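You operate a simulated robot arm through the tools that you are given. There is no shell and no other tool.

You are at the controls of a simulated robot arm. One attempt, no reset.

## Task
Lock out mill one and prove it dead.
Fine: switch one off, main switch off, lock pin in the yellow eyelet, then press start one.

Only the result counts: the job must be done as asked and must still hold three seconds after the hand-in. Knocking over, shifting, dropping, spilling or breaking anything else fails it.

## Robot
A 6-joint arm with a three-finger gripper, fixed in place. Base frame: the origin is on the floor under the middle of its stand, x ahead of it, y to its left, z up. Readings come in mm, degrees, newtons and seconds.
It reaches about 1213 mm from its shoulder. Its first joint turns from -166.0 to 166.0 degrees. Payload 4.89 kg.
The tool frame sits at the grasp point between the pads (the TCP): z along the fingers, y along the line on which they close. The tips reach 30 mm beyond it. The gripper opens to 164 mm; its body begins 125 mm behind the TCP.
Orientation is that of the tool frame in the base frame, as [roll, pitch, yaw] about the fixed x, y, z axes, in that order (R = Rz(yaw) Ry(pitch) Rx(roll)). With the fingers straight down and closing along the base's y, the tool's x points along the base's -x, its y along +y and its z along -z.

## Interface
- The arm moves only by the tool move_arm. Its argument "series" is text: rows parted by semicolons, each of 7 numbers parted by spaces: the shift along the tool's x, y, z in units of 300 mm (1.0 is 300 mm), then the turn, a rotation vector about the tool's x, y, z in units of 180 degrees (1.0 is 180 degrees), then the finger opening in mm, from 0 to 164. In form: dx dy dz wx wy wz gripper; .... A call has 1 to 20 rows; each row is the pose to reach, as a shift and turn from the pose commanded when the call began, along the tool's axes at that moment. A call with a number of a shift or a turn outside -1 to 1 is refused whole. Each row takes 0.2 s and may step no farther than 50 mm and 8.6 degrees from the row before; otherwise, or with a gripper value out of range, the whole call is refused. A pose out of reach is approached as far as the arm can. The call stops where the force on the tool passes 40 N (or 10 N more than at its start, if that is more) or the arm is blocked; 0.2 s more then pass. Each finger travels about 108 mm/s and halts on what it meets, pressing with about 41 N; the grip force reading is that of the motor and also rises with nothing between the fingers. The clock runs only during rows and for 0.2 s after the last one: add rows that repeat a pose to give the fingers time. It gives the time, the measured TCP pose, the force on the tool (base axes), the opening and the grip force at its end, in the units of the frame above (readings bear some noise), with the torque about the TCP (base axes, N m) and any sound that the robot's microphone picked up.
- Cameras (640 x 400 px; columns grow to the right, rows downward): "scene" is fixed at [50.6, -502.5, 1482.8]; the picture's right is [0.89, -0.47, 0.00], its down [-0.32, -0.61, -0.72] and it looks along [0.33, 0.64, -0.69] (base axes); focal length 218 px, centre (320, 200). "wrist" rides on the gripper at [76, -2, -152] in the tool frame; the picture's right is [0.02, 1.00, 0.00], its down [-0.88, 0.02, -0.47] and it looks along [-0.47, 0.01, 0.88] (tool axes); focal length 247 px, centre (320, 200). There is no depth. A picture from a camera that has moved, and an enlarged one, comes with that camera's place and axes in the base frame and with its lens.
- snapshot(camera): a new picture of that camera. It takes no simulated time.
- raise_lower(by): moves the trunk up (or, below 0, down) by that many mm; the arm rides with it, the base frame stays. It gives what a move gives, with no picture.
- zoom(camera, box): a new picture of the part [left, top, right, bottom] of that camera's present view, enlarged. It takes no simulated time.
- finish_job(): hands the job in; it is judged then, once.

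Places have to be worked out from the pictures, the camera data and where the tool is seen. Open the gripper and draw the arm clear of the work before you hand the job in, unless the task says otherwise.

The tools are called as name(argument=value, ...) on one line, values as JSON. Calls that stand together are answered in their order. move_arm: Moves the arm, as the interface text tells. Its arguments: {"type":"object","properties":{"series":{"type":"string"}},"required":["series"]} The other tools are called the same way: raise_lower (by) moves the trunk up or down; snapshot (camera) takes a picture; zoom (camera, box) takes an enlarged picture of a part of a camera's view; finish_job () hands the job in.

At the start:

```text
t: 0.0
eef_pos: [544.0, -211.1, 1199.9]
ee_rot: [-180.0, 0.0, 180.0]
ft_force: [0.5, 0.0, -0.8]
ft_torque: [-0.01, -0.02, 0.0]
finger_gap: 163.9
finger_force: 0.0
trunk travel left (down, up): [-175.0, 215.0]
```

scene: 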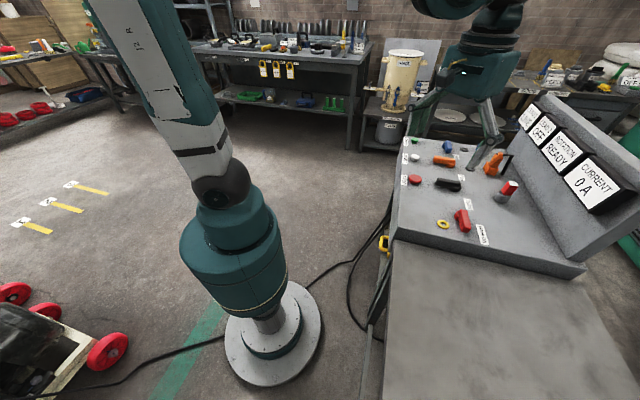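
wrist: 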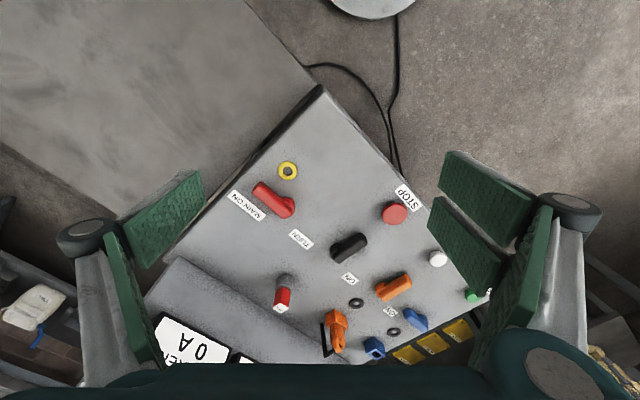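

I start by looking closely at the console in both cameras.

zoom(camera="scene", box=[380, 90, 640, 280])

zoom(camera="wrist", box=[150, 80, 510, 370])

zoom(camera="scene", box=[390, 120, 530, 260])

```text
2.11 times, centred on (510, 185) of scene
camera zoom: at [50.6, -502.5, 1482.8], right [0.89, -0.47, 0.0], down [-0.32, -0.61, -0.72], along [0.33, 0.64, -0.69], focal length 458 px, centre (-80, 232)
```

zoom: 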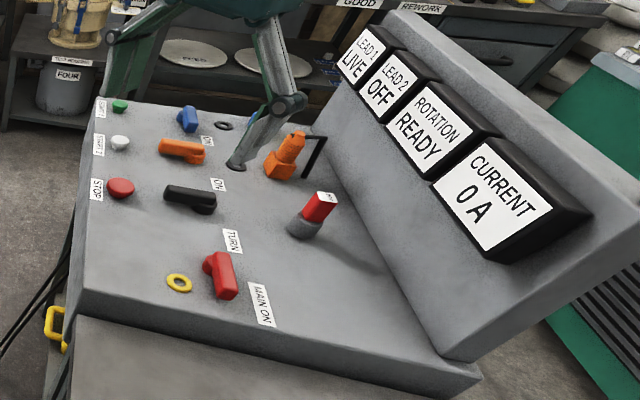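

```text
1.38 times, centred on (330, 225) of wrist
camera zoom: at [467.5, -212.3, 1351.6], right [-0.02, 1.0, 0.0], down [0.88, 0.02, 0.47], along [0.47, 0.01, -0.88], focal length 341 px, centre (306, 166)
```

zoom: 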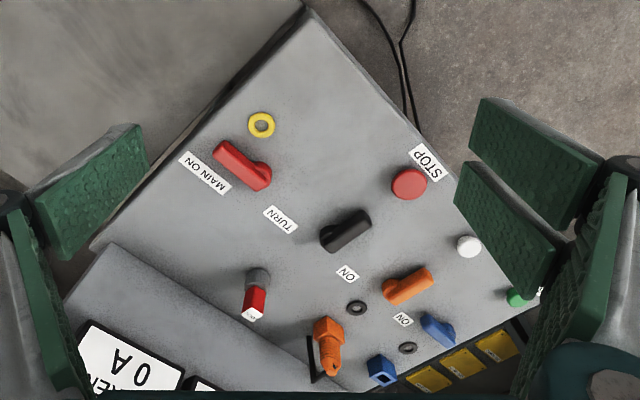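

```text
2.86 times, centred on (460, 190) of scene
camera zoom: at [50.6, -502.5, 1482.8], right [0.89, -0.47, 0.0], down [-0.32, -0.61, -0.72], along [0.33, 0.64, -0.69], focal length 622 px, centre (-80, 229)
```

zoom: 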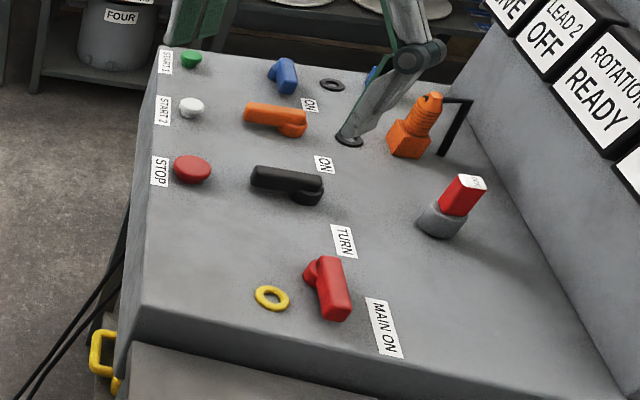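

The console is turned about 45° in the base frame; I need to read every label and the lever states before I touch anything.

zoom(camera="scene", box=[396, 130, 466, 190])

zoom(camera="scene", box=[420, 170, 530, 250])

zoom(camera="wrist", box=[230, 140, 350, 230])

zoom(camera="wrist", box=[330, 220, 500, 365])

zoom(camera="wrist", box=[240, 250, 380, 365])

```text
6.67 times, centred on (431, 160) of scene
camera zoom: at [50.6, -502.5, 1482.8], right [0.89, -0.47, 0.0], down [-0.32, -0.61, -0.72], along [0.33, 0.64, -0.69], focal length 1451 px, centre (-420, 467)
```

zoom: 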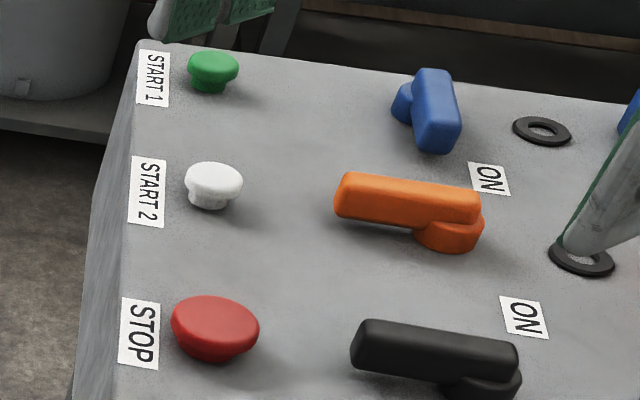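

```text
5.00 times, centred on (475, 210) of scene
camera zoom: at [50.6, -502.5, 1482.8], right [0.89, -0.47, 0.0], down [-0.32, -0.61, -0.72], along [0.33, 0.64, -0.69], focal length 1088 px, centre (-455, 150)
```

zoom: 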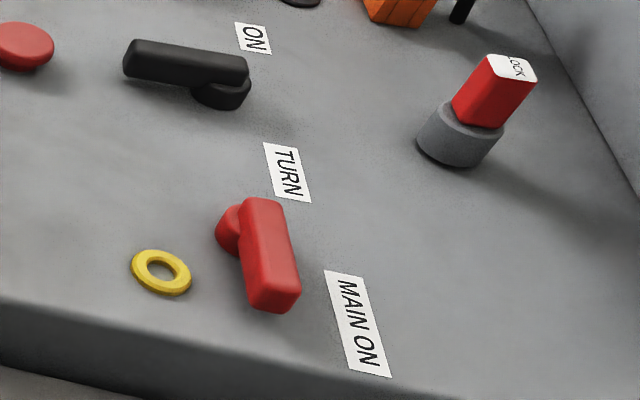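

```text
4.44 times, centred on (290, 185) of wrist
camera zoom: at [467.5, -212.3, 1351.6], right [-0.02, 1.0, 0.0], down [0.88, 0.02, 0.47], along [0.47, 0.01, -0.88], focal length 1098 px, centre (453, 267)
```

zoom: 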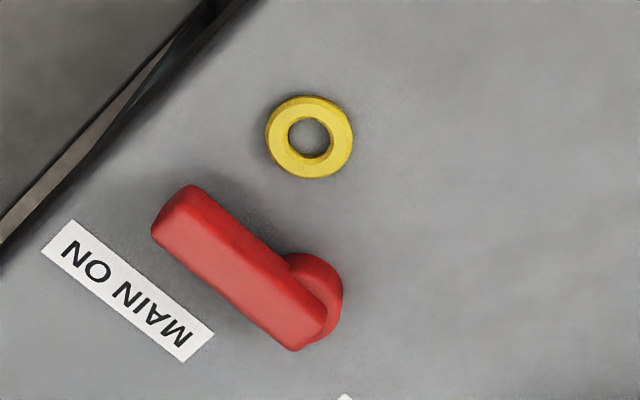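

```text
2.76 times, centred on (415, 292) of wrist
camera zoom: at [467.5, -212.3, 1351.6], right [-0.02, 1.0, 0.0], down [0.88, 0.02, 0.47], along [0.47, 0.01, -0.88], focal length 681 px, centre (58, -55)
```

zoom: 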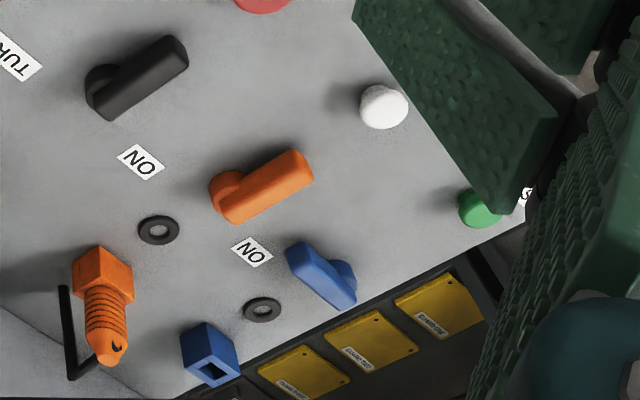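

```text
3.48 times, centred on (310, 308) of wrist
camera zoom: at [467.5, -212.3, 1351.6], right [-0.02, 1.0, 0.0], down [0.88, 0.02, 0.47], along [0.47, 0.01, -0.88], focal length 859 px, centre (355, -174)
```

zoom: 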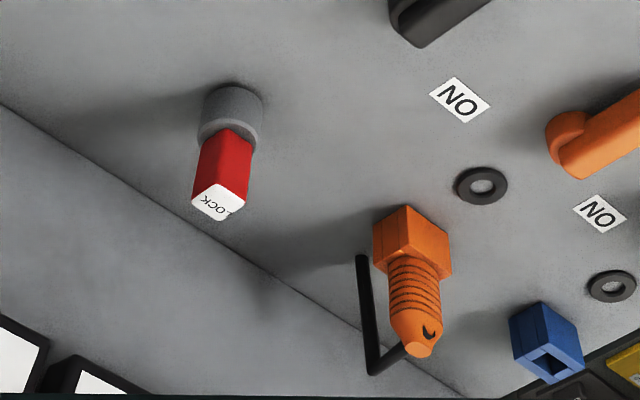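

The panel triangulates as level at z≈912: green is START 1, the blue lever (pointing to ON) is switch one, the red lever is main (ON), and the red "LOCK" handle sits in a grey holder. The eyelet is near (639,-270). I move the wrist camera over the main switch and eyelet with a 45° yaw to see details and refine positions.

move_arm(series="-0.03 -0.0596 0.0417 0 0 -0.03125 164; -0.06 -0.1192 0.0833 0 0 -0.0625 164; -0.09 -0.1788 0.125 0 0 -0.09375 164; -0.12 -0.2383 0.1667 0 0 -0.125 164; -0.15 -0.298 0.2083 0 0 -0.15625 164; -0.18 -0.3575 0.25 0 0 -0.1875 164; -0.21 -0.4171 0.2917 0 0 -0.21875 164; -0.24 -0.4767 0.3333 0 0 -0.25 164; -0.24 -0.4767 0.3333 0 0 -0.25 164")

snapshot(camera="wrist")

snapshot(camera="scene")

```text
t: 2.0
eef_pos: [616.7, -353.9, 1099.9]
ee_rot: [180.0, 0.0, -134.9]
ft_force: [-0.1, -0.2, 0.6]
ft_torque: [0.01, 0.07, 0.02]
finger_gap: 164.0
finger_force: 0.0
trunk travel left (down, up): [-175.0, 215.0]
```

```text
taken
camera wrist: at [563.7, -408.9, 1251.4], right [-0.72, 0.69, 0.0], down [0.61, 0.64, 0.47], along [0.33, 0.34, -0.88], focal length 247 px, centre (320, 200)
```

wrist: 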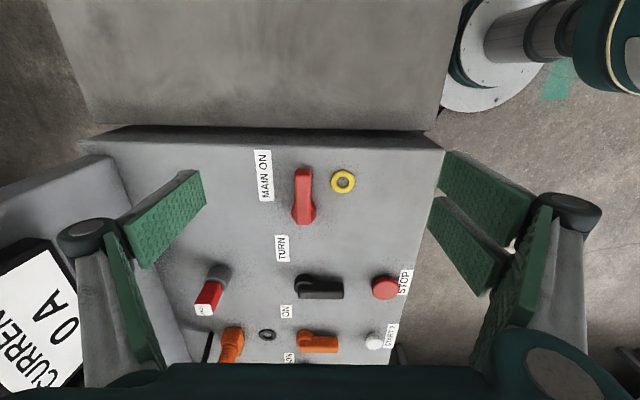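

```text
taken
```

scene: 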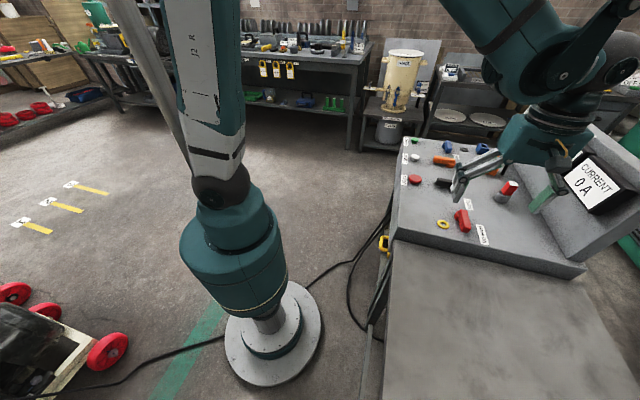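

The view is now squared up with the console. I zoom for precise pixel positions of the main lever, eyelet, and lock pin.

zoom(camera="wrist", box=[240, 140, 400, 240])

zoom(camera="wrist", box=[180, 250, 340, 350])

zoom(camera="wrist", box=[270, 250, 430, 350])

zoom(camera="scene", box=[390, 125, 530, 245])

```text
4.00 times, centred on (320, 190) of wrist
camera zoom: at [563.7, -408.9, 1251.4], right [-0.72, 0.69, 0.0], down [0.61, 0.64, 0.47], along [0.33, 0.34, -0.88], focal length 988 px, centre (320, 240)
```

zoom: 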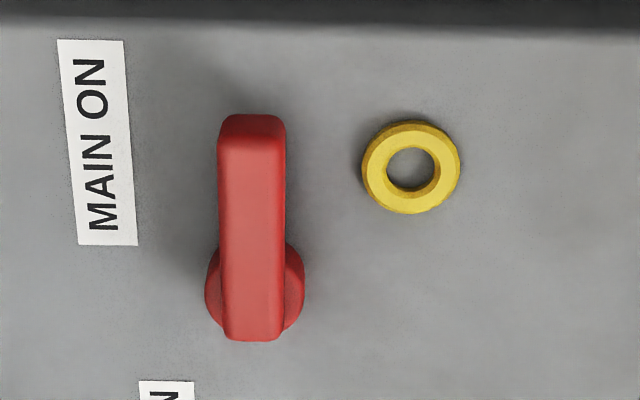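

```text
4.00 times, centred on (260, 300) of wrist
camera zoom: at [563.7, -408.9, 1251.4], right [-0.72, 0.69, 0.0], down [0.61, 0.64, 0.47], along [0.33, 0.34, -0.88], focal length 988 px, centre (560, -200)
```

zoom: 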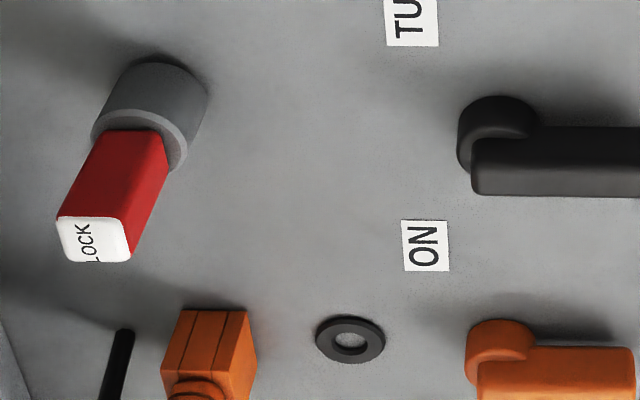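

```text
4.00 times, centred on (350, 300) of wrist
camera zoom: at [563.7, -408.9, 1251.4], right [-0.72, 0.69, 0.0], down [0.61, 0.64, 0.47], along [0.33, 0.34, -0.88], focal length 988 px, centre (200, -200)
```

zoom: 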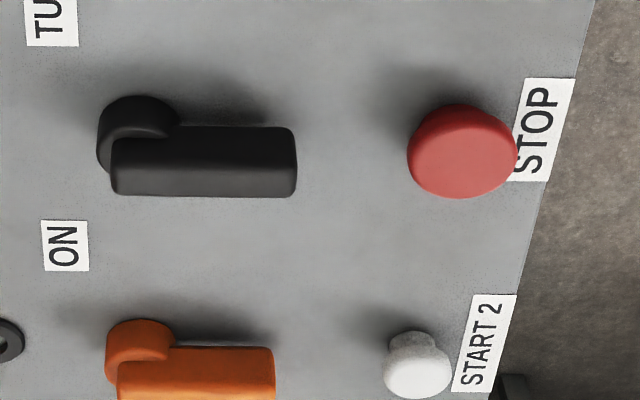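

```text
3.33 times, centred on (460, 185) of scene
camera zoom: at [50.6, -502.5, 1482.8], right [0.89, -0.47, 0.0], down [-0.32, -0.61, -0.72], along [0.33, 0.64, -0.69], focal length 726 px, centre (-147, 250)
```

zoom: 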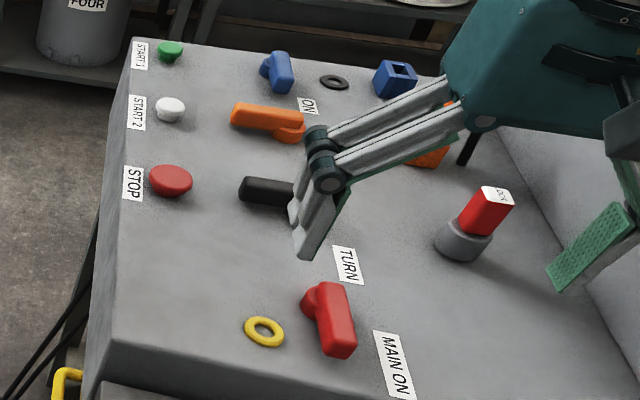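

Two wrist views put the panel nearer z≈900 (label triangulations 893–912), which I will settle by closer looks. Next I travel along the console toward the blue switch one, staying at z≈1100.

move_arm(series="-0.12 0 0 0 0 0 164; -0.24 0 0 0 0 0 164; -0.36 0 0 0 0 0 164; -0.48 0 0 0 0 0 164; -0.6 0 0 0 0 0 164; -0.72 0 0 0 0 0 164; -0.83 0 0 0 0 0 164; -0.83 0 0 0 0 0 164")

snapshot(camera="wrist")

snapshot(camera="scene")

```text
t: 3.8
eef_pos: [793.7, -178.0, 1100.2]
ee_rot: [180.0, 0.0, -135.0]
ft_force: [0.1, 0.8, 0.1]
ft_torque: [-0.02, 0.11, -0.04]
finger_gap: 164.0
finger_force: 0.1
trunk travel left (down, up): [-175.0, 215.0]
```

```text
taken
camera wrist: at [740.7, -232.7, 1251.9], right [-0.72, 0.69, 0.0], down [0.61, 0.64, 0.47], along [0.33, 0.34, -0.88], focal length 247 px, centre (320, 200)
```

wrist: 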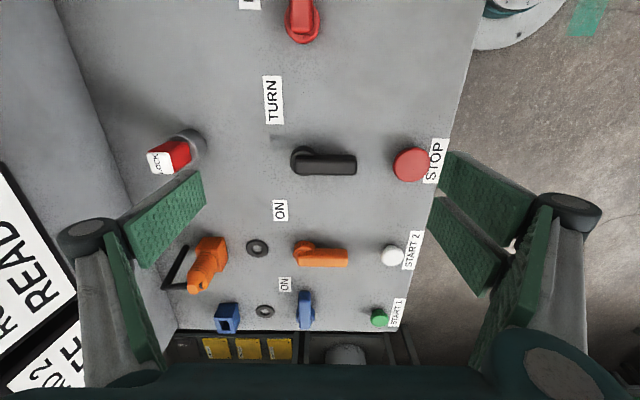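

```text
taken
```

scene: 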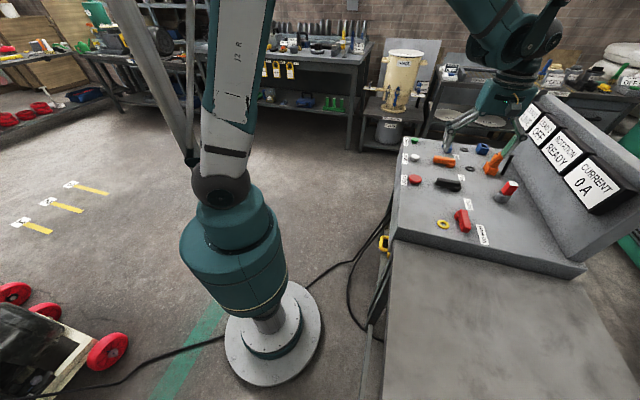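

I zoom in on this view for precise positions of the blue lever, START 1, and for stereo height of the labels.

zoom(camera="wrist", box=[200, 180, 360, 280])

zoom(camera="wrist", box=[250, 260, 410, 360])

zoom(camera="wrist", box=[240, 60, 400, 160])

zoom(camera="wrist", box=[120, 110, 280, 210])

```text
4.00 times, centred on (280, 230) of wrist
camera zoom: at [740.7, -232.7, 1251.9], right [-0.72, 0.69, 0.0], down [0.61, 0.64, 0.47], along [0.33, 0.34, -0.88], focal length 988 px, centre (480, 80)
```

zoom: 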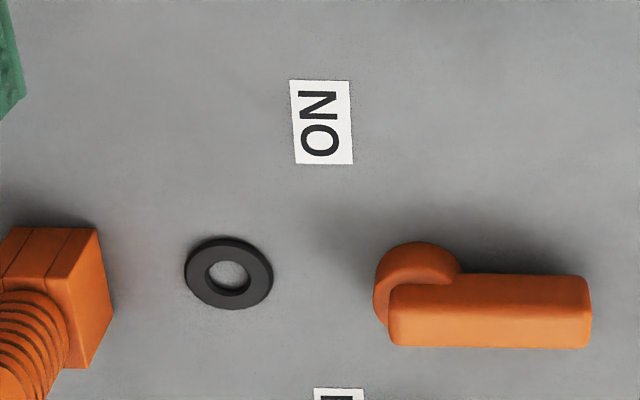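

```text
4.00 times, centred on (330, 310) of wrist
camera zoom: at [740.7, -232.7, 1251.9], right [-0.72, 0.69, 0.0], down [0.61, 0.64, 0.47], along [0.33, 0.34, -0.88], focal length 988 px, centre (280, -240)
```

zoom: 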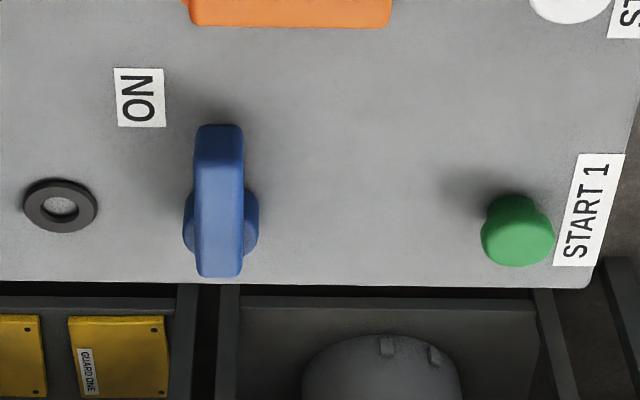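

```text
4.00 times, centred on (320, 110) of wrist
camera zoom: at [740.7, -232.7, 1251.9], right [-0.72, 0.69, 0.0], down [0.61, 0.64, 0.47], along [0.33, 0.34, -0.88], focal length 988 px, centre (320, 560)
```

zoom: 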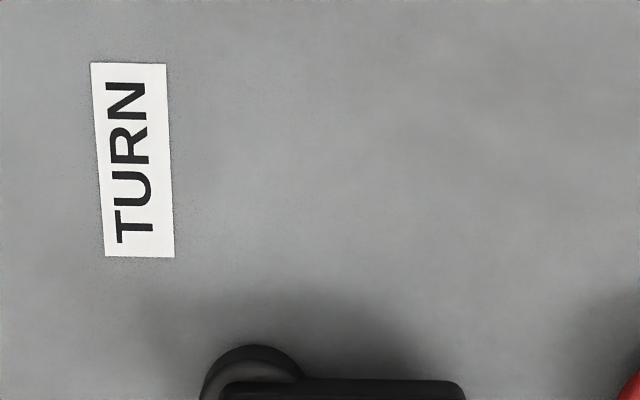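

```text
4.00 times, centred on (200, 160) of wrist
camera zoom: at [740.7, -232.7, 1251.9], right [-0.72, 0.69, 0.0], down [0.61, 0.64, 0.47], along [0.33, 0.34, -0.88], focal length 988 px, centre (800, 360)
```

zoom: 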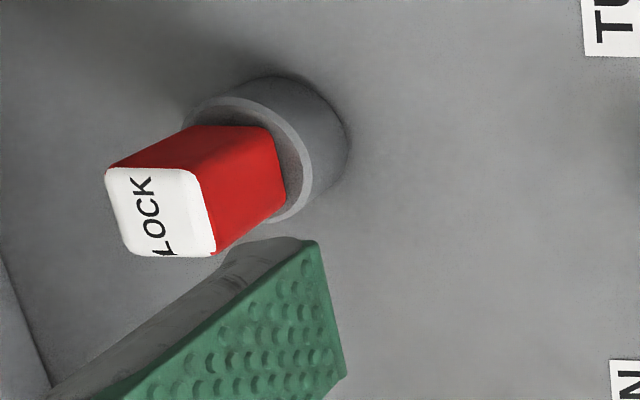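

Stereo of the ON label between these two views gives the panel at z≈899. Blue hub is near (1070,68); I move the camera directly over it for a better look.

move_arm(series="-0.12 -0.009 0 0 0 0 164; -0.24 -0.018 0 0 0 0 164; -0.36 -0.027 0 0 0 0 164; -0.48 -0.036 0 0 0 0 164; -0.6 -0.045 0 0 0 0 164; -0.72 -0.054 0 0 0 0 164; -0.82 -0.06 0 0 0 0 164; -0.9 -0.067 0 0 0 0 164; -0.9 -0.067 0 0 0 0 164")

snapshot(camera="wrist")

zoom(camera="scene", box=[380, 40, 580, 240])

```text
t: 5.8
eef_pos: [998.1, -3.2, 1101.4]
ee_rot: [180.0, 0.0, -135.1]
ft_force: [0.1, 0.1, 0.1]
ft_torque: [0.03, 0.05, 0.01]
finger_gap: 163.9
finger_force: 0.0
trunk travel left (down, up): [-175.0, 215.0]
```

```text
taken
camera wrist: at [945.0, -56.8, 1252.4], right [-0.72, 0.69, 0.0], down [0.61, 0.64, 0.47], along [0.33, 0.34, -0.88], focal length 247 px, centre (320, 200)
```

wrist: 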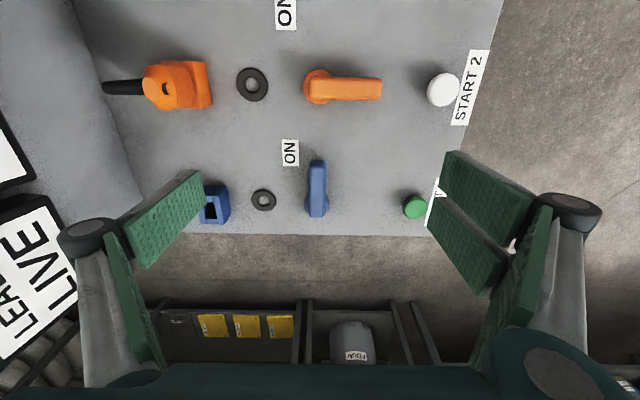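

```text
2.00 times, centred on (480, 140) of scene
camera zoom: at [50.6, -502.5, 1482.8], right [0.89, -0.47, 0.0], down [-0.32, -0.61, -0.72], along [0.33, 0.64, -0.69], focal length 435 px, centre (0, 320)
```

zoom: 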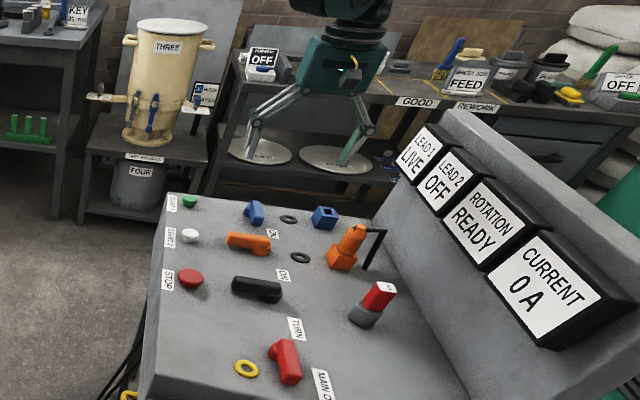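

The blue lever is now nearly in the view centre. I zoom in to measure it and START 1.

zoom(camera="wrist", box=[240, 130, 400, 230])

zoom(camera="wrist", box=[370, 150, 470, 230])

zoom(camera="wrist", box=[140, 150, 300, 250])

```text
4.00 times, centred on (320, 180) of wrist
camera zoom: at [945.0, -56.8, 1252.4], right [-0.72, 0.69, 0.0], down [0.61, 0.64, 0.47], along [0.33, 0.34, -0.88], focal length 988 px, centre (320, 280)
```

zoom: 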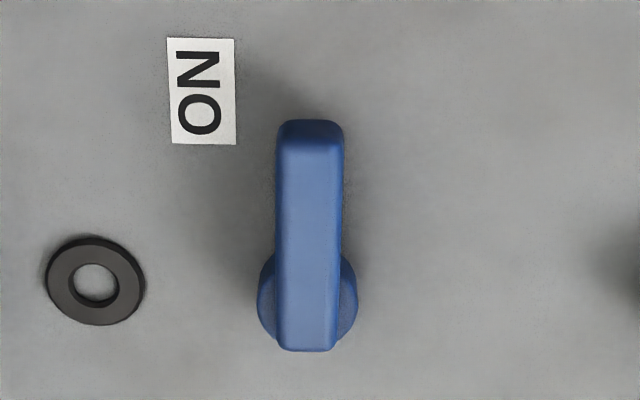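

```text
5.00 times, centred on (420, 190) of wrist
camera zoom: at [945.0, -56.8, 1252.4], right [-0.72, 0.69, 0.0], down [0.61, 0.64, 0.47], along [0.33, 0.34, -0.88], focal length 1235 px, centre (-180, 250)
```

zoom: 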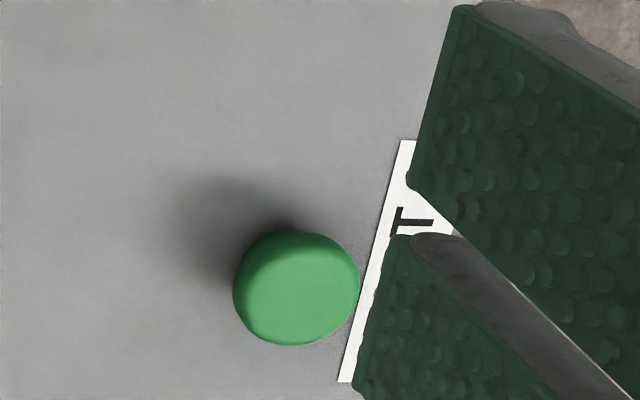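

```text
4.00 times, centred on (220, 200) of wrist
camera zoom: at [945.0, -56.8, 1252.4], right [-0.72, 0.69, 0.0], down [0.61, 0.64, 0.47], along [0.33, 0.34, -0.88], focal length 988 px, centre (720, 200)
```

zoom: 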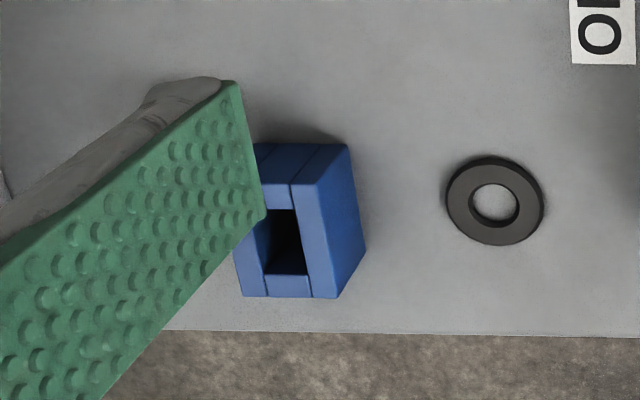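

The hub works out at about (1077,72), the bar reaching 67 mm toward ON with its top at z≈929. Before going down I close the fingers to check how the tips look and whether the camera's idea of the TCP (pixel ~(321,177) for the tips) is right.

move_arm(series="0 0 0 0 0 0 0; 0 0 0 0 0 0 0; 0 0 0 0 0 0 0; 0 0 0 0 0 0 0; 0 0 0 0 0 0 0; 0 0 0 0 0 0 0")

snapshot(camera="wrist")

zoom(camera="scene", box=[420, 40, 580, 140])

```text
t: 7.2
eef_pos: [998.4, -2.6, 1101.2]
ee_rot: [180.0, 0.0, -135.0]
ft_force: [-0.4, 0.5, 0.4]
ft_torque: [-0.01, -0.01, 0.02]
finger_gap: 0.0
finger_force: 41.4
trunk travel left (down, up): [-175.0, 215.0]
```

```text
taken
camera wrist: at [944.5, -57.2, 1252.6], right [-0.72, 0.69, 0.0], down [0.61, 0.64, 0.47], along [0.33, 0.34, -0.88], focal length 247 px, centre (320, 200)
```

wrist: 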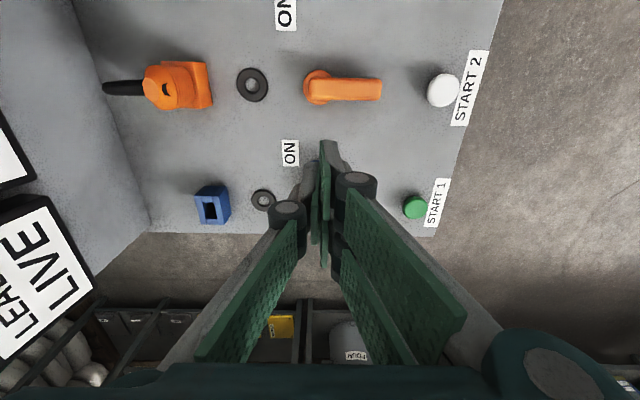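

```text
4.00 times, centred on (500, 90) of scene
camera zoom: at [50.6, -502.5, 1482.8], right [0.89, -0.47, 0.0], down [-0.32, -0.61, -0.72], along [0.33, 0.64, -0.69], focal length 871 px, centre (-400, 640)
```

zoom: 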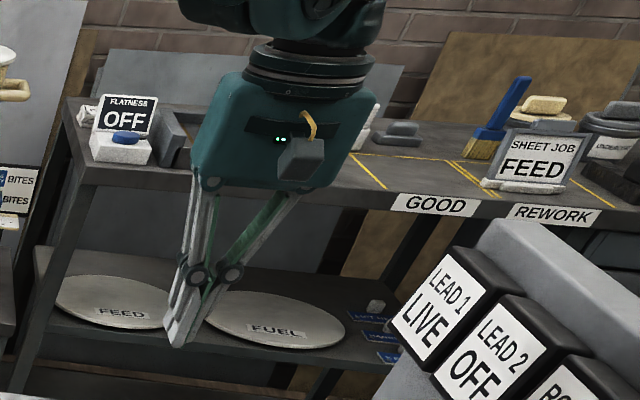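

zoom(camera="wrist", box=[250, 120, 410, 220])

```text
4.00 times, centred on (330, 170) of wrist
camera zoom: at [944.5, -57.2, 1252.6], right [-0.72, 0.69, 0.0], down [0.61, 0.64, 0.47], along [0.33, 0.34, -0.88], focal length 988 px, centre (280, 320)
```

zoom: 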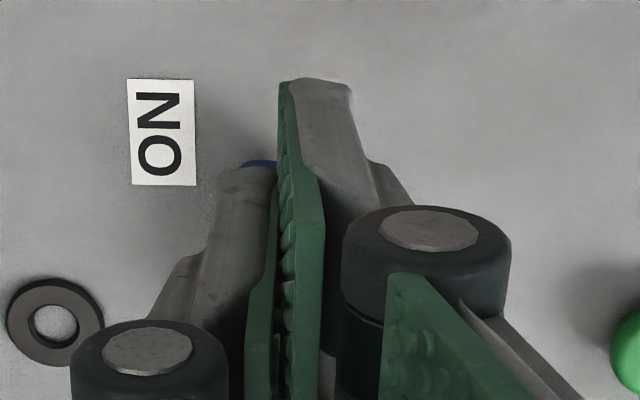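

The closed tips appear at column 321 as predicted, so the camera calibration holds. I open to 60 mm and go to 40 mm ahead of the blue hub at z≈1000 to check the alignment over the bar.

move_arm(series="-0.046 -0.002 0.068 0 0 0 60; -0.092 -0.004 0.136 0 0 0 60; -0.138 -0.006 0.204 0 0 0 60; -0.184 -0.008 0.271 0 0 0 60; -0.229 -0.01 0.338 0 0 0 60; -0.229 -0.01 0.338 0 0 0 60")

snapshot(camera="wrist")

zoom(camera="scene", box=[390, 70, 550, 170])

```text
t: 8.6
eef_pos: [1049.3, 44.3, 998.8]
ee_rot: [-180.0, 0.0, -135.0]
ft_force: [0.2, 0.2, -0.7]
ft_torque: [0.0, 0.01, 0.03]
finger_gap: 60.1
finger_force: 0.0
trunk travel left (down, up): [-175.0, 215.0]
```

```text
taken
camera wrist: at [996.0, -10.4, 1149.6], right [-0.72, 0.69, 0.0], down [0.61, 0.64, 0.47], along [0.33, 0.34, -0.88], focal length 247 px, centre (320, 200)
```

wrist: 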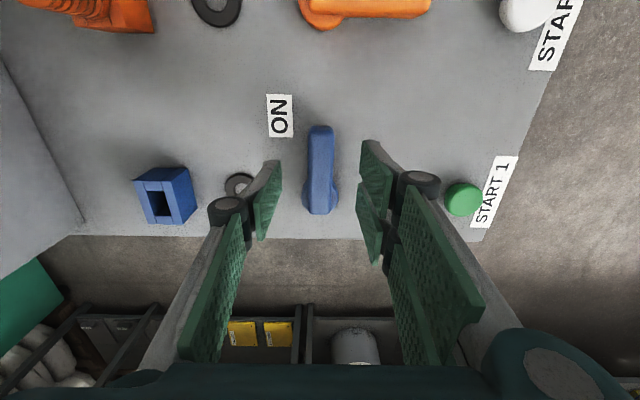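

```text
4.00 times, centred on (470, 120) of scene
camera zoom: at [50.6, -502.5, 1482.8], right [0.89, -0.47, 0.0], down [-0.32, -0.61, -0.72], along [0.33, 0.64, -0.69], focal length 871 px, centre (-280, 520)
```

zoom: 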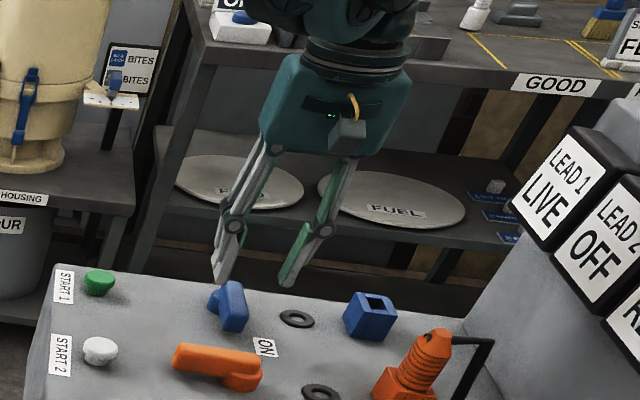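

I zoom to measure the bar relative to the TCP at this height.

zoom(camera="wrist", box=[240, 110, 400, 230])

```text
3.33 times, centred on (320, 170) of wrist
camera zoom: at [996.0, -10.4, 1149.6], right [-0.72, 0.69, 0.0], down [0.61, 0.64, 0.47], along [0.33, 0.34, -0.88], focal length 823 px, centre (320, 300)
```

zoom: 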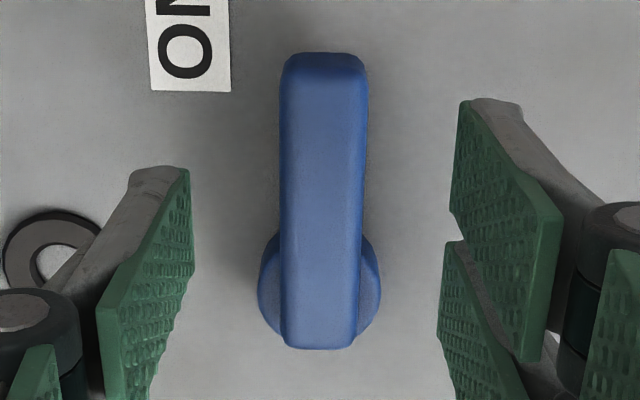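

The hub measures 42 mm ahead (+e1) of the TCP and centred in b. I back off 6 mm so the rear finger clears the hub flange, and lower to z≈950.

move_arm(series="0.01 0.001 0.05 0 0 0 60; 0.02 0.001 0.11 0 0 0 60; 0.02 0.001 0.163 0 0 0 60; 0.02 0.001 0.163 0 0 0 60")

zoom(camera="wrist", box=[220, 90, 420, 230])

zoom(camera="scene", box=[390, 90, 550, 190])

```text
t: 9.6
eef_pos: [1043.6, 42.1, 948.5]
ee_rot: [-179.9, 0.0, -135.0]
ft_force: [0.2, 0.6, 0.5]
ft_torque: [-0.03, 0.01, -0.03]
finger_gap: 60.0
finger_force: 0.0
trunk travel left (down, up): [-175.0, 215.0]
```

```text
2.86 times, centred on (320, 160) of wrist
camera zoom: at [990.1, -12.9, 1100.8], right [-0.72, 0.69, 0.0], down [0.61, 0.64, 0.47], along [0.33, 0.34, -0.88], focal length 706 px, centre (320, 314)
```

zoom: 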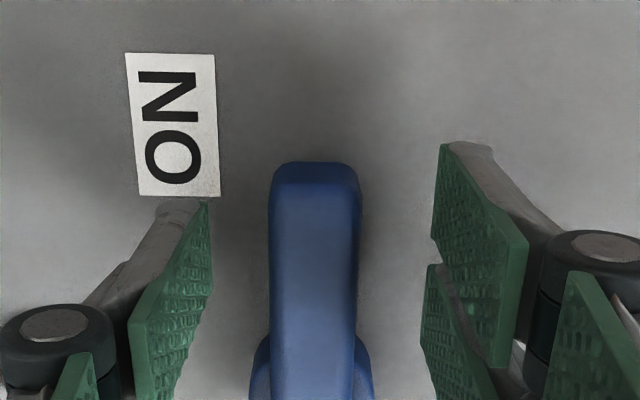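

```text
4.00 times, centred on (470, 140) of scene
camera zoom: at [50.6, -502.5, 1482.8], right [0.89, -0.47, 0.0], down [-0.32, -0.61, -0.72], along [0.33, 0.64, -0.69], focal length 871 px, centre (-280, 440)
```

zoom: 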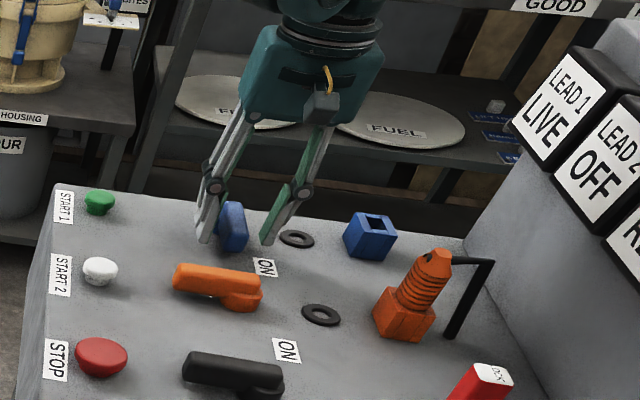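

The bar is between the fingers, centred within ~2 mm. I lower to z≈936 (tips ~906, just above the panel) and close lightly to 30 mm around the bar.

move_arm(series="0 0 0.02 0 0 0 60; 0 0 0.042 0 0 0 60; 0 0 0.042 0 0 0 45; 0 0 0.042 0 0 0 30; 0 0 0.042 0 0 0 30")

zoom(camera="wrist", box=[220, 90, 420, 230])

zoom(camera="scene", box=[390, 90, 550, 190])

```text
t: 10.8
eef_pos: [1043.9, 40.8, 937.5]
ee_rot: [-180.0, 0.0, -134.9]
ft_force: [0.0, 0.3, 0.6]
ft_torque: [-0.01, 0.0, 0.03]
finger_gap: 30.1
finger_force: 0.0
trunk travel left (down, up): [-175.0, 215.0]
```

```text
2.86 times, centred on (320, 160) of wrist
camera zoom: at [990.4, -13.6, 1088.5], right [-0.72, 0.69, 0.0], down [0.61, 0.64, 0.47], along [0.33, 0.34, -0.88], focal length 706 px, centre (320, 314)
```

zoom: 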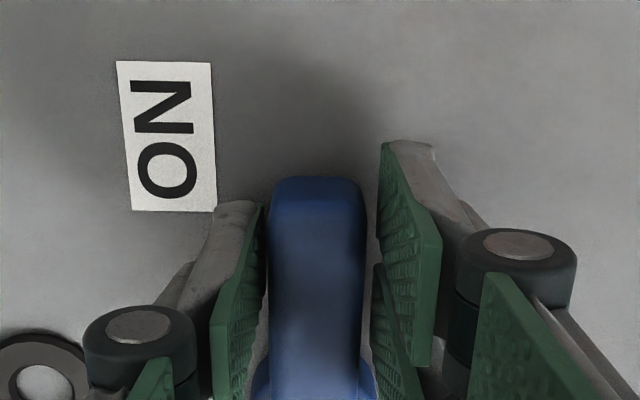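

```text
4.00 times, centred on (470, 140) of scene
camera zoom: at [50.6, -502.5, 1482.8], right [0.89, -0.47, 0.0], down [-0.32, -0.61, -0.72], along [0.33, 0.64, -0.69], focal length 871 px, centre (-280, 440)
```

zoom: 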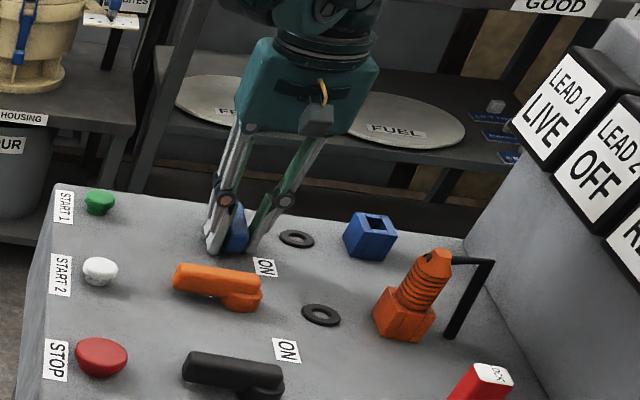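

The bar is caged with about 3 mm play each side and no contact force. I swing the tool about the hub, clockwise from above, the first 45°.

move_arm(series="-0.00136 0.02075 0 0 0 0.04167 30; -0.00542 0.04115 0 0 0 0.08333 30; -0.0121 0.06085 0 0 0 0.125 30; -0.0213 0.0795 0 0 0 0.16667 30; -0.03286 0.09679 0 0 0 0.20833 30; -0.04657 0.11243 0 0 0 0.25 30")

snapshot(camera="wrist")

zoom(camera="scene", box=[390, 90, 550, 190])

```text
t: 12.2
eef_pos: [1031.8, 73.9, 936.7]
ee_rot: [180.0, 0.0, 179.9]
ft_force: [0.9, 0.1, 0.0]
ft_torque: [0.06, 0.03, 0.0]
finger_gap: 30.1
finger_force: 0.0
trunk travel left (down, up): [-175.0, 215.0]
```

```text
taken
camera wrist: at [953.2, 74.0, 1088.1], right [-0.02, 1.0, 0.0], down [0.88, 0.02, 0.47], along [0.47, 0.01, -0.88], focal length 247 px, centre (320, 200)
```

wrist: 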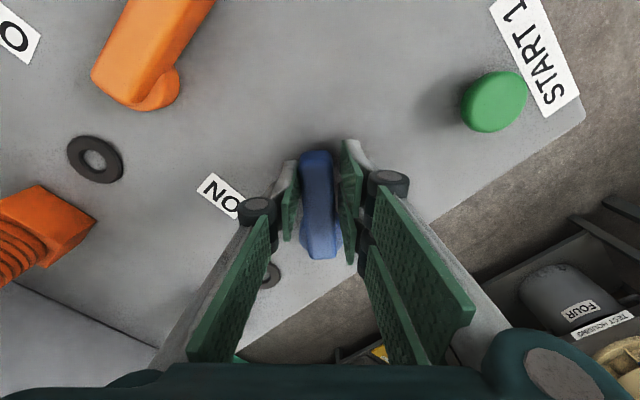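

```text
4.00 times, centred on (470, 140) of scene
camera zoom: at [50.6, -502.5, 1482.8], right [0.89, -0.47, 0.0], down [-0.32, -0.61, -0.72], along [0.33, 0.64, -0.69], focal length 871 px, centre (-280, 440)
```

zoom: 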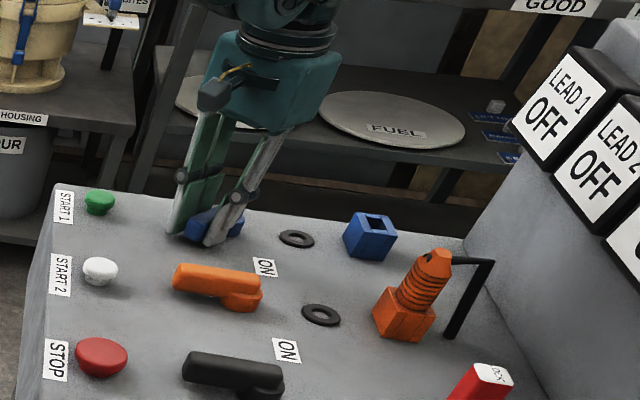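

LEAD 1 reads OFF already and the lever follows. I continue the remaining 45°, then gently squeeze to bring the bar fully to the 90° direction.

move_arm(series="-0.00136 0.02075 0 0 0 0.04167 30; -0.00542 0.04115 0 0 0 0.08333 30; -0.0121 0.06085 0 0 0 0.125 30; -0.0213 0.0795 0 0 0 0.16667 30; -0.03286 0.09679 0 0 0 0.20833 30; -0.04657 0.11243 0 0 0 0.25 30; -0.04657 0.11243 0 0 0 0.25 30")

snapshot(camera="wrist")

zoom(camera="scene", box=[390, 90, 550, 190])

```text
t: 13.8
eef_pos: [1044.2, 109.6, 936.4]
ee_rot: [180.0, 0.1, 134.9]
ft_force: [2.6, 1.5, 0.8]
ft_torque: [0.02, -0.1, 0.11]
finger_gap: 31.3
finger_force: 1.1
trunk travel left (down, up): [-175.0, 215.0]
```

```text
taken
camera wrist: at [989.0, 162.8, 1088.8], right [0.69, 0.72, 0.0], down [0.64, -0.61, 0.47], along [0.34, -0.33, -0.88], focal length 247 px, centre (320, 200)
```

wrist: 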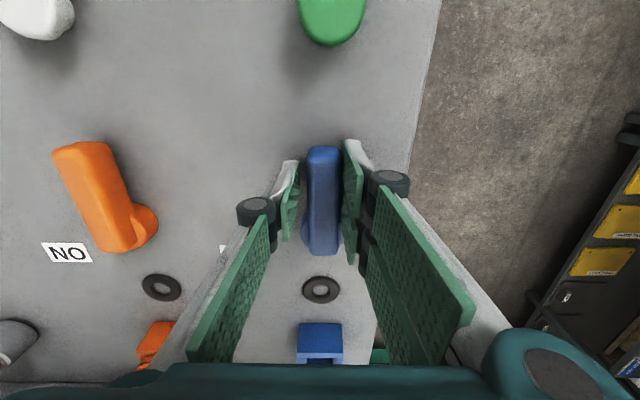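

```text
4.00 times, centred on (470, 140) of scene
camera zoom: at [50.6, -502.5, 1482.8], right [0.89, -0.47, 0.0], down [-0.32, -0.61, -0.72], along [0.33, 0.64, -0.69], focal length 871 px, centre (-280, 440)
```

zoom: 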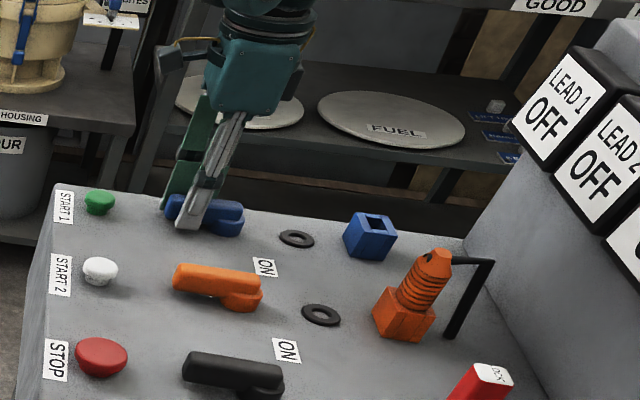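

Switch one is at OFF (LEAD 1 OFF, lever parallel to the orange OFF lever). I open and lift straight up.

move_arm(series="0 0 0 0 0 0 60; 0 0 0 0 0 0 60; 0 0 -0.1 0 0 0 60; 0 0 -0.25 0 0 0 60; 0 0 -0.4 0 0 0 60; 0 0 -0.55 0 0 0 60; 0 0 -0.55 0 0 0 60")

snapshot(camera="wrist")

zoom(camera="scene", box=[390, 90, 550, 190])

```text
t: 15.4
eef_pos: [1044.0, 109.5, 1105.7]
ee_rot: [-180.0, 0.0, 135.1]
ft_force: [-1.0, -0.4, 0.4]
ft_torque: [0.01, -0.09, 0.02]
finger_gap: 59.9
finger_force: 0.1
trunk travel left (down, up): [-175.0, 215.0]
```

```text
taken
camera wrist: at [987.4, 162.8, 1256.2], right [0.69, 0.72, 0.0], down [0.64, -0.61, 0.47], along [0.34, -0.33, -0.88], focal length 247 px, centre (320, 200)
```

wrist: 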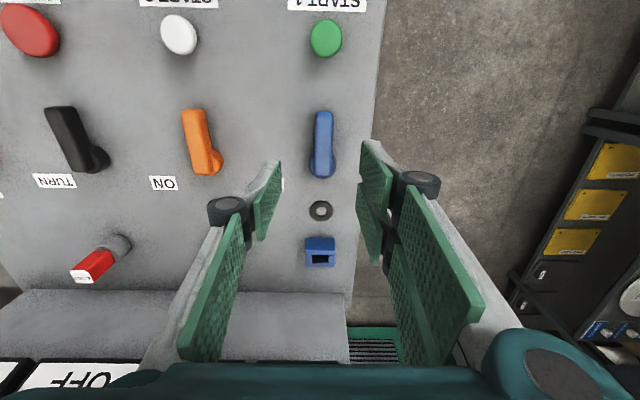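

```text
4.00 times, centred on (470, 140) of scene
camera zoom: at [50.6, -502.5, 1482.8], right [0.89, -0.47, 0.0], down [-0.32, -0.61, -0.72], along [0.33, 0.64, -0.69], focal length 871 px, centre (-280, 440)
```

zoom: 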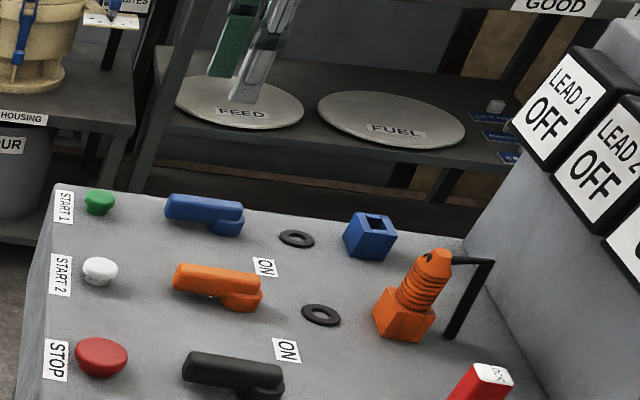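

Blue lever confirmed OFF. Main hub estimated at (722,-282); I now travel there at height, rotating the tool back toward yaw 225 (first half).

move_arm(series="0 -0.115 0 0 0 -0.03125 60; 0 -0.23 0 0 0 -0.0625 60; 0 -0.345 0 0 0 -0.09375 60; 0 -0.46 0 0 0 -0.125 60; 0 -0.575 0 0 0 -0.15625 60; 0 -0.69 0 0 0 -0.1875 60; 0 -0.805 0 0 0 -0.21875 60; 0 -0.92 0 0 0 -0.25 60; 0 -0.92 0 0 0 -0.25 60")

```text
t: 17.4
eef_pos: [848.7, -85.7, 1101.1]
ee_rot: [180.0, 0.0, -179.9]
ft_force: [0.3, -0.8, 0.3]
ft_torque: [0.07, -0.06, 0.01]
finger_gap: 60.2
finger_force: 0.0
trunk travel left (down, up): [-175.0, 215.0]
```

Second half: over to the main lever at z≈1020, yaw 225.

move_arm(series="0.067 -0.096 0 0 0 -0.03125 60; 0.134 -0.192 0.03 0 0 -0.0625 60; 0.201 -0.288 0.07 0 0 -0.09375 60; 0.268 -0.384 0.11 0 0 -0.125 60; 0.335 -0.48 0.15 0 0 -0.15625 60; 0.402 -0.576 0.19 0 0 -0.1875 60; 0.469 -0.672 0.23 0 0 -0.21875 60; 0.536 -0.7683 0.27 0 0 -0.25 60; 0.536 -0.7683 0.27 0 0 -0.25 60")

snapshot(camera="wrist")

zoom(camera="wrist", box=[240, 90, 400, 210])

```text
t: 19.4
eef_pos: [688.1, -317.4, 1019.6]
ee_rot: [-180.0, -0.1, -135.0]
ft_force: [-0.6, 0.2, 0.4]
ft_torque: [0.01, -0.01, 0.04]
finger_gap: 60.1
finger_force: 0.1
trunk travel left (down, up): [-175.0, 215.0]
```

```text
taken
camera wrist: at [634.7, -372.0, 1171.7], right [-0.72, 0.69, 0.0], down [0.61, 0.64, 0.47], along [0.33, 0.34, -0.88], focal length 247 px, centre (320, 200)
```

wrist: 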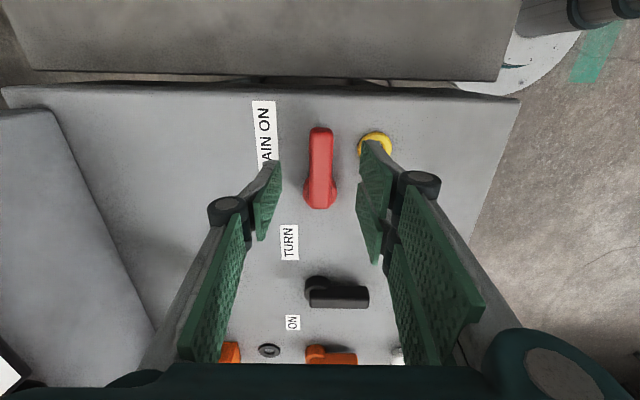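

```text
3.33 times, centred on (320, 150) of wrist
camera zoom: at [634.7, -372.0, 1171.7], right [-0.72, 0.69, 0.0], down [0.61, 0.64, 0.47], along [0.33, 0.34, -0.88], focal length 823 px, centre (320, 367)
```

zoom: 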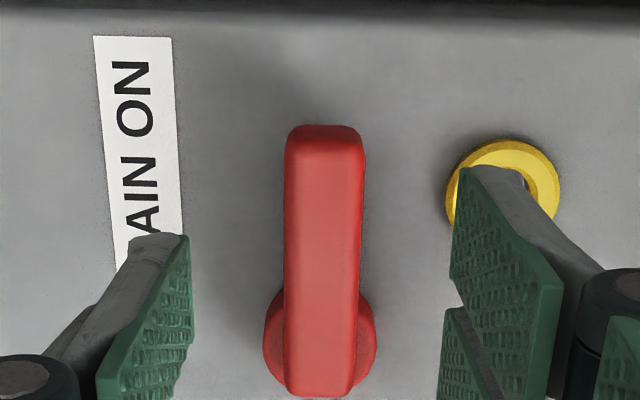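

Hub measures 49 mm ahead of the TCP and centred; the yellow ring is only ~5 mm thick. I descend to z≈945 (tips ~915, above the ring) with the gap at 40 mm, then close to 30.

move_arm(series="0 0.001 0.06 0 0 0 44; 0 0.001 0.12 0 0 0 40; 0 0.001 0.18 0 0 0 40; 0 0.001 0.249 0 0 0 40; 0 0.001 0.249 0 0 0 30; 0 0.001 0.249 0 0 0 30")

zoom(camera="wrist", box=[220, 90, 420, 230])

zoom(camera="scene", box=[400, 150, 540, 250])

```text
t: 20.8
eef_pos: [688.8, -317.2, 945.8]
ee_rot: [180.0, 0.0, -134.9]
ft_force: [1.3, 0.3, -0.7]
ft_torque: [-0.01, 0.02, 0.01]
finger_gap: 29.9
finger_force: 0.1
trunk travel left (down, up): [-175.0, 215.0]
```

```text
2.86 times, centred on (320, 160) of wrist
camera zoom: at [634.7, -371.0, 1097.5], right [-0.72, 0.69, 0.0], down [0.61, 0.64, 0.47], along [0.33, 0.34, -0.88], focal length 706 px, centre (320, 314)
```

zoom: 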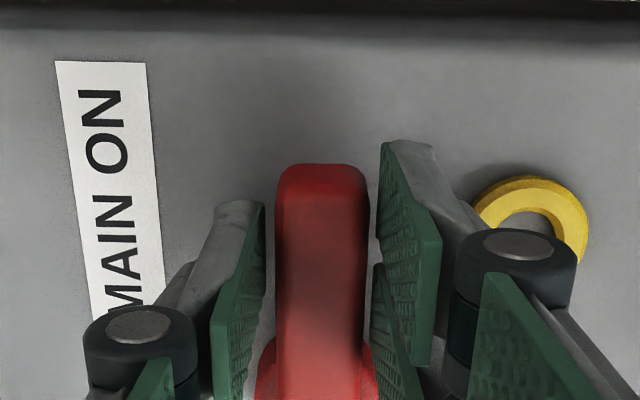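

```text
4.00 times, centred on (470, 200) of scene
camera zoom: at [50.6, -502.5, 1482.8], right [0.89, -0.47, 0.0], down [-0.32, -0.61, -0.72], along [0.33, 0.64, -0.69], focal length 871 px, centre (-280, 200)
```

zoom: 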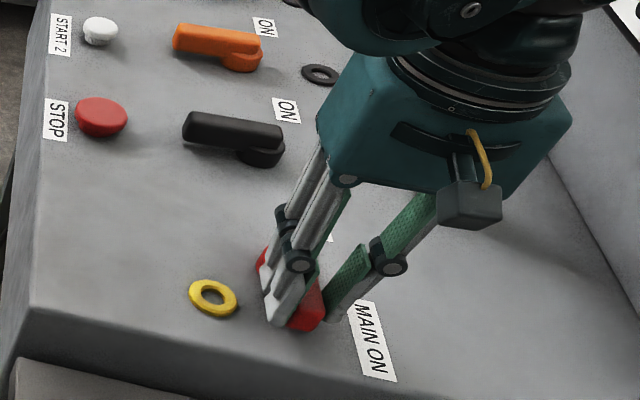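

The bar is caged clear of the ring. I swing about the main hub clockwise by 45°.

move_arm(series="-0.00139 0.02119 0 0 0 0.04167 30; -0.00553 0.04202 0 0 0 0.08333 30; -0.01236 0.06212 0 0 0 0.125 30; -0.02175 0.08117 0 0 0 0.16667 30; -0.03355 0.09882 0 0 0 0.20833 30; -0.04755 0.11479 0 0 0 0.25 30")

snapshot(camera="wrist")

zoom(camera="scene", box=[400, 150, 540, 250])

```text
t: 22.2
eef_pos: [674.1, -282.6, 946.8]
ee_rot: [-179.9, 0.0, 179.9]
ft_force: [-0.3, -0.6, 0.9]
ft_torque: [0.04, 0.0, 0.02]
finger_gap: 30.1
finger_force: 0.2
trunk travel left (down, up): [-175.0, 215.0]
```

```text
taken
camera wrist: at [596.8, -283.4, 1098.5], right [-0.02, 1.0, 0.0], down [0.88, 0.02, 0.47], along [0.47, 0.01, -0.88], focal length 247 px, centre (320, 200)
```

wrist: 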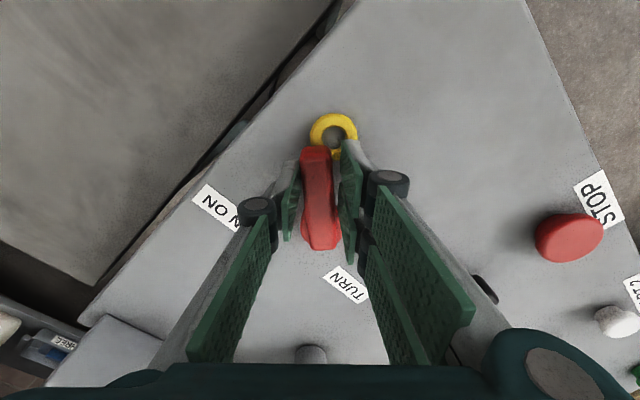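

```text
4.00 times, centred on (470, 200) of scene
camera zoom: at [50.6, -502.5, 1482.8], right [0.89, -0.47, 0.0], down [-0.32, -0.61, -0.72], along [0.33, 0.64, -0.69], focal length 871 px, centre (-280, 200)
```

zoom: 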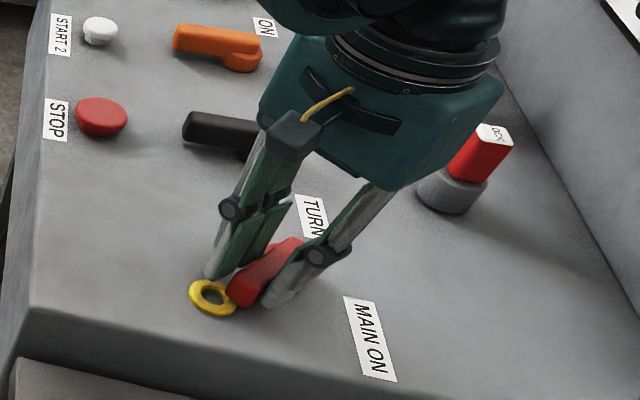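

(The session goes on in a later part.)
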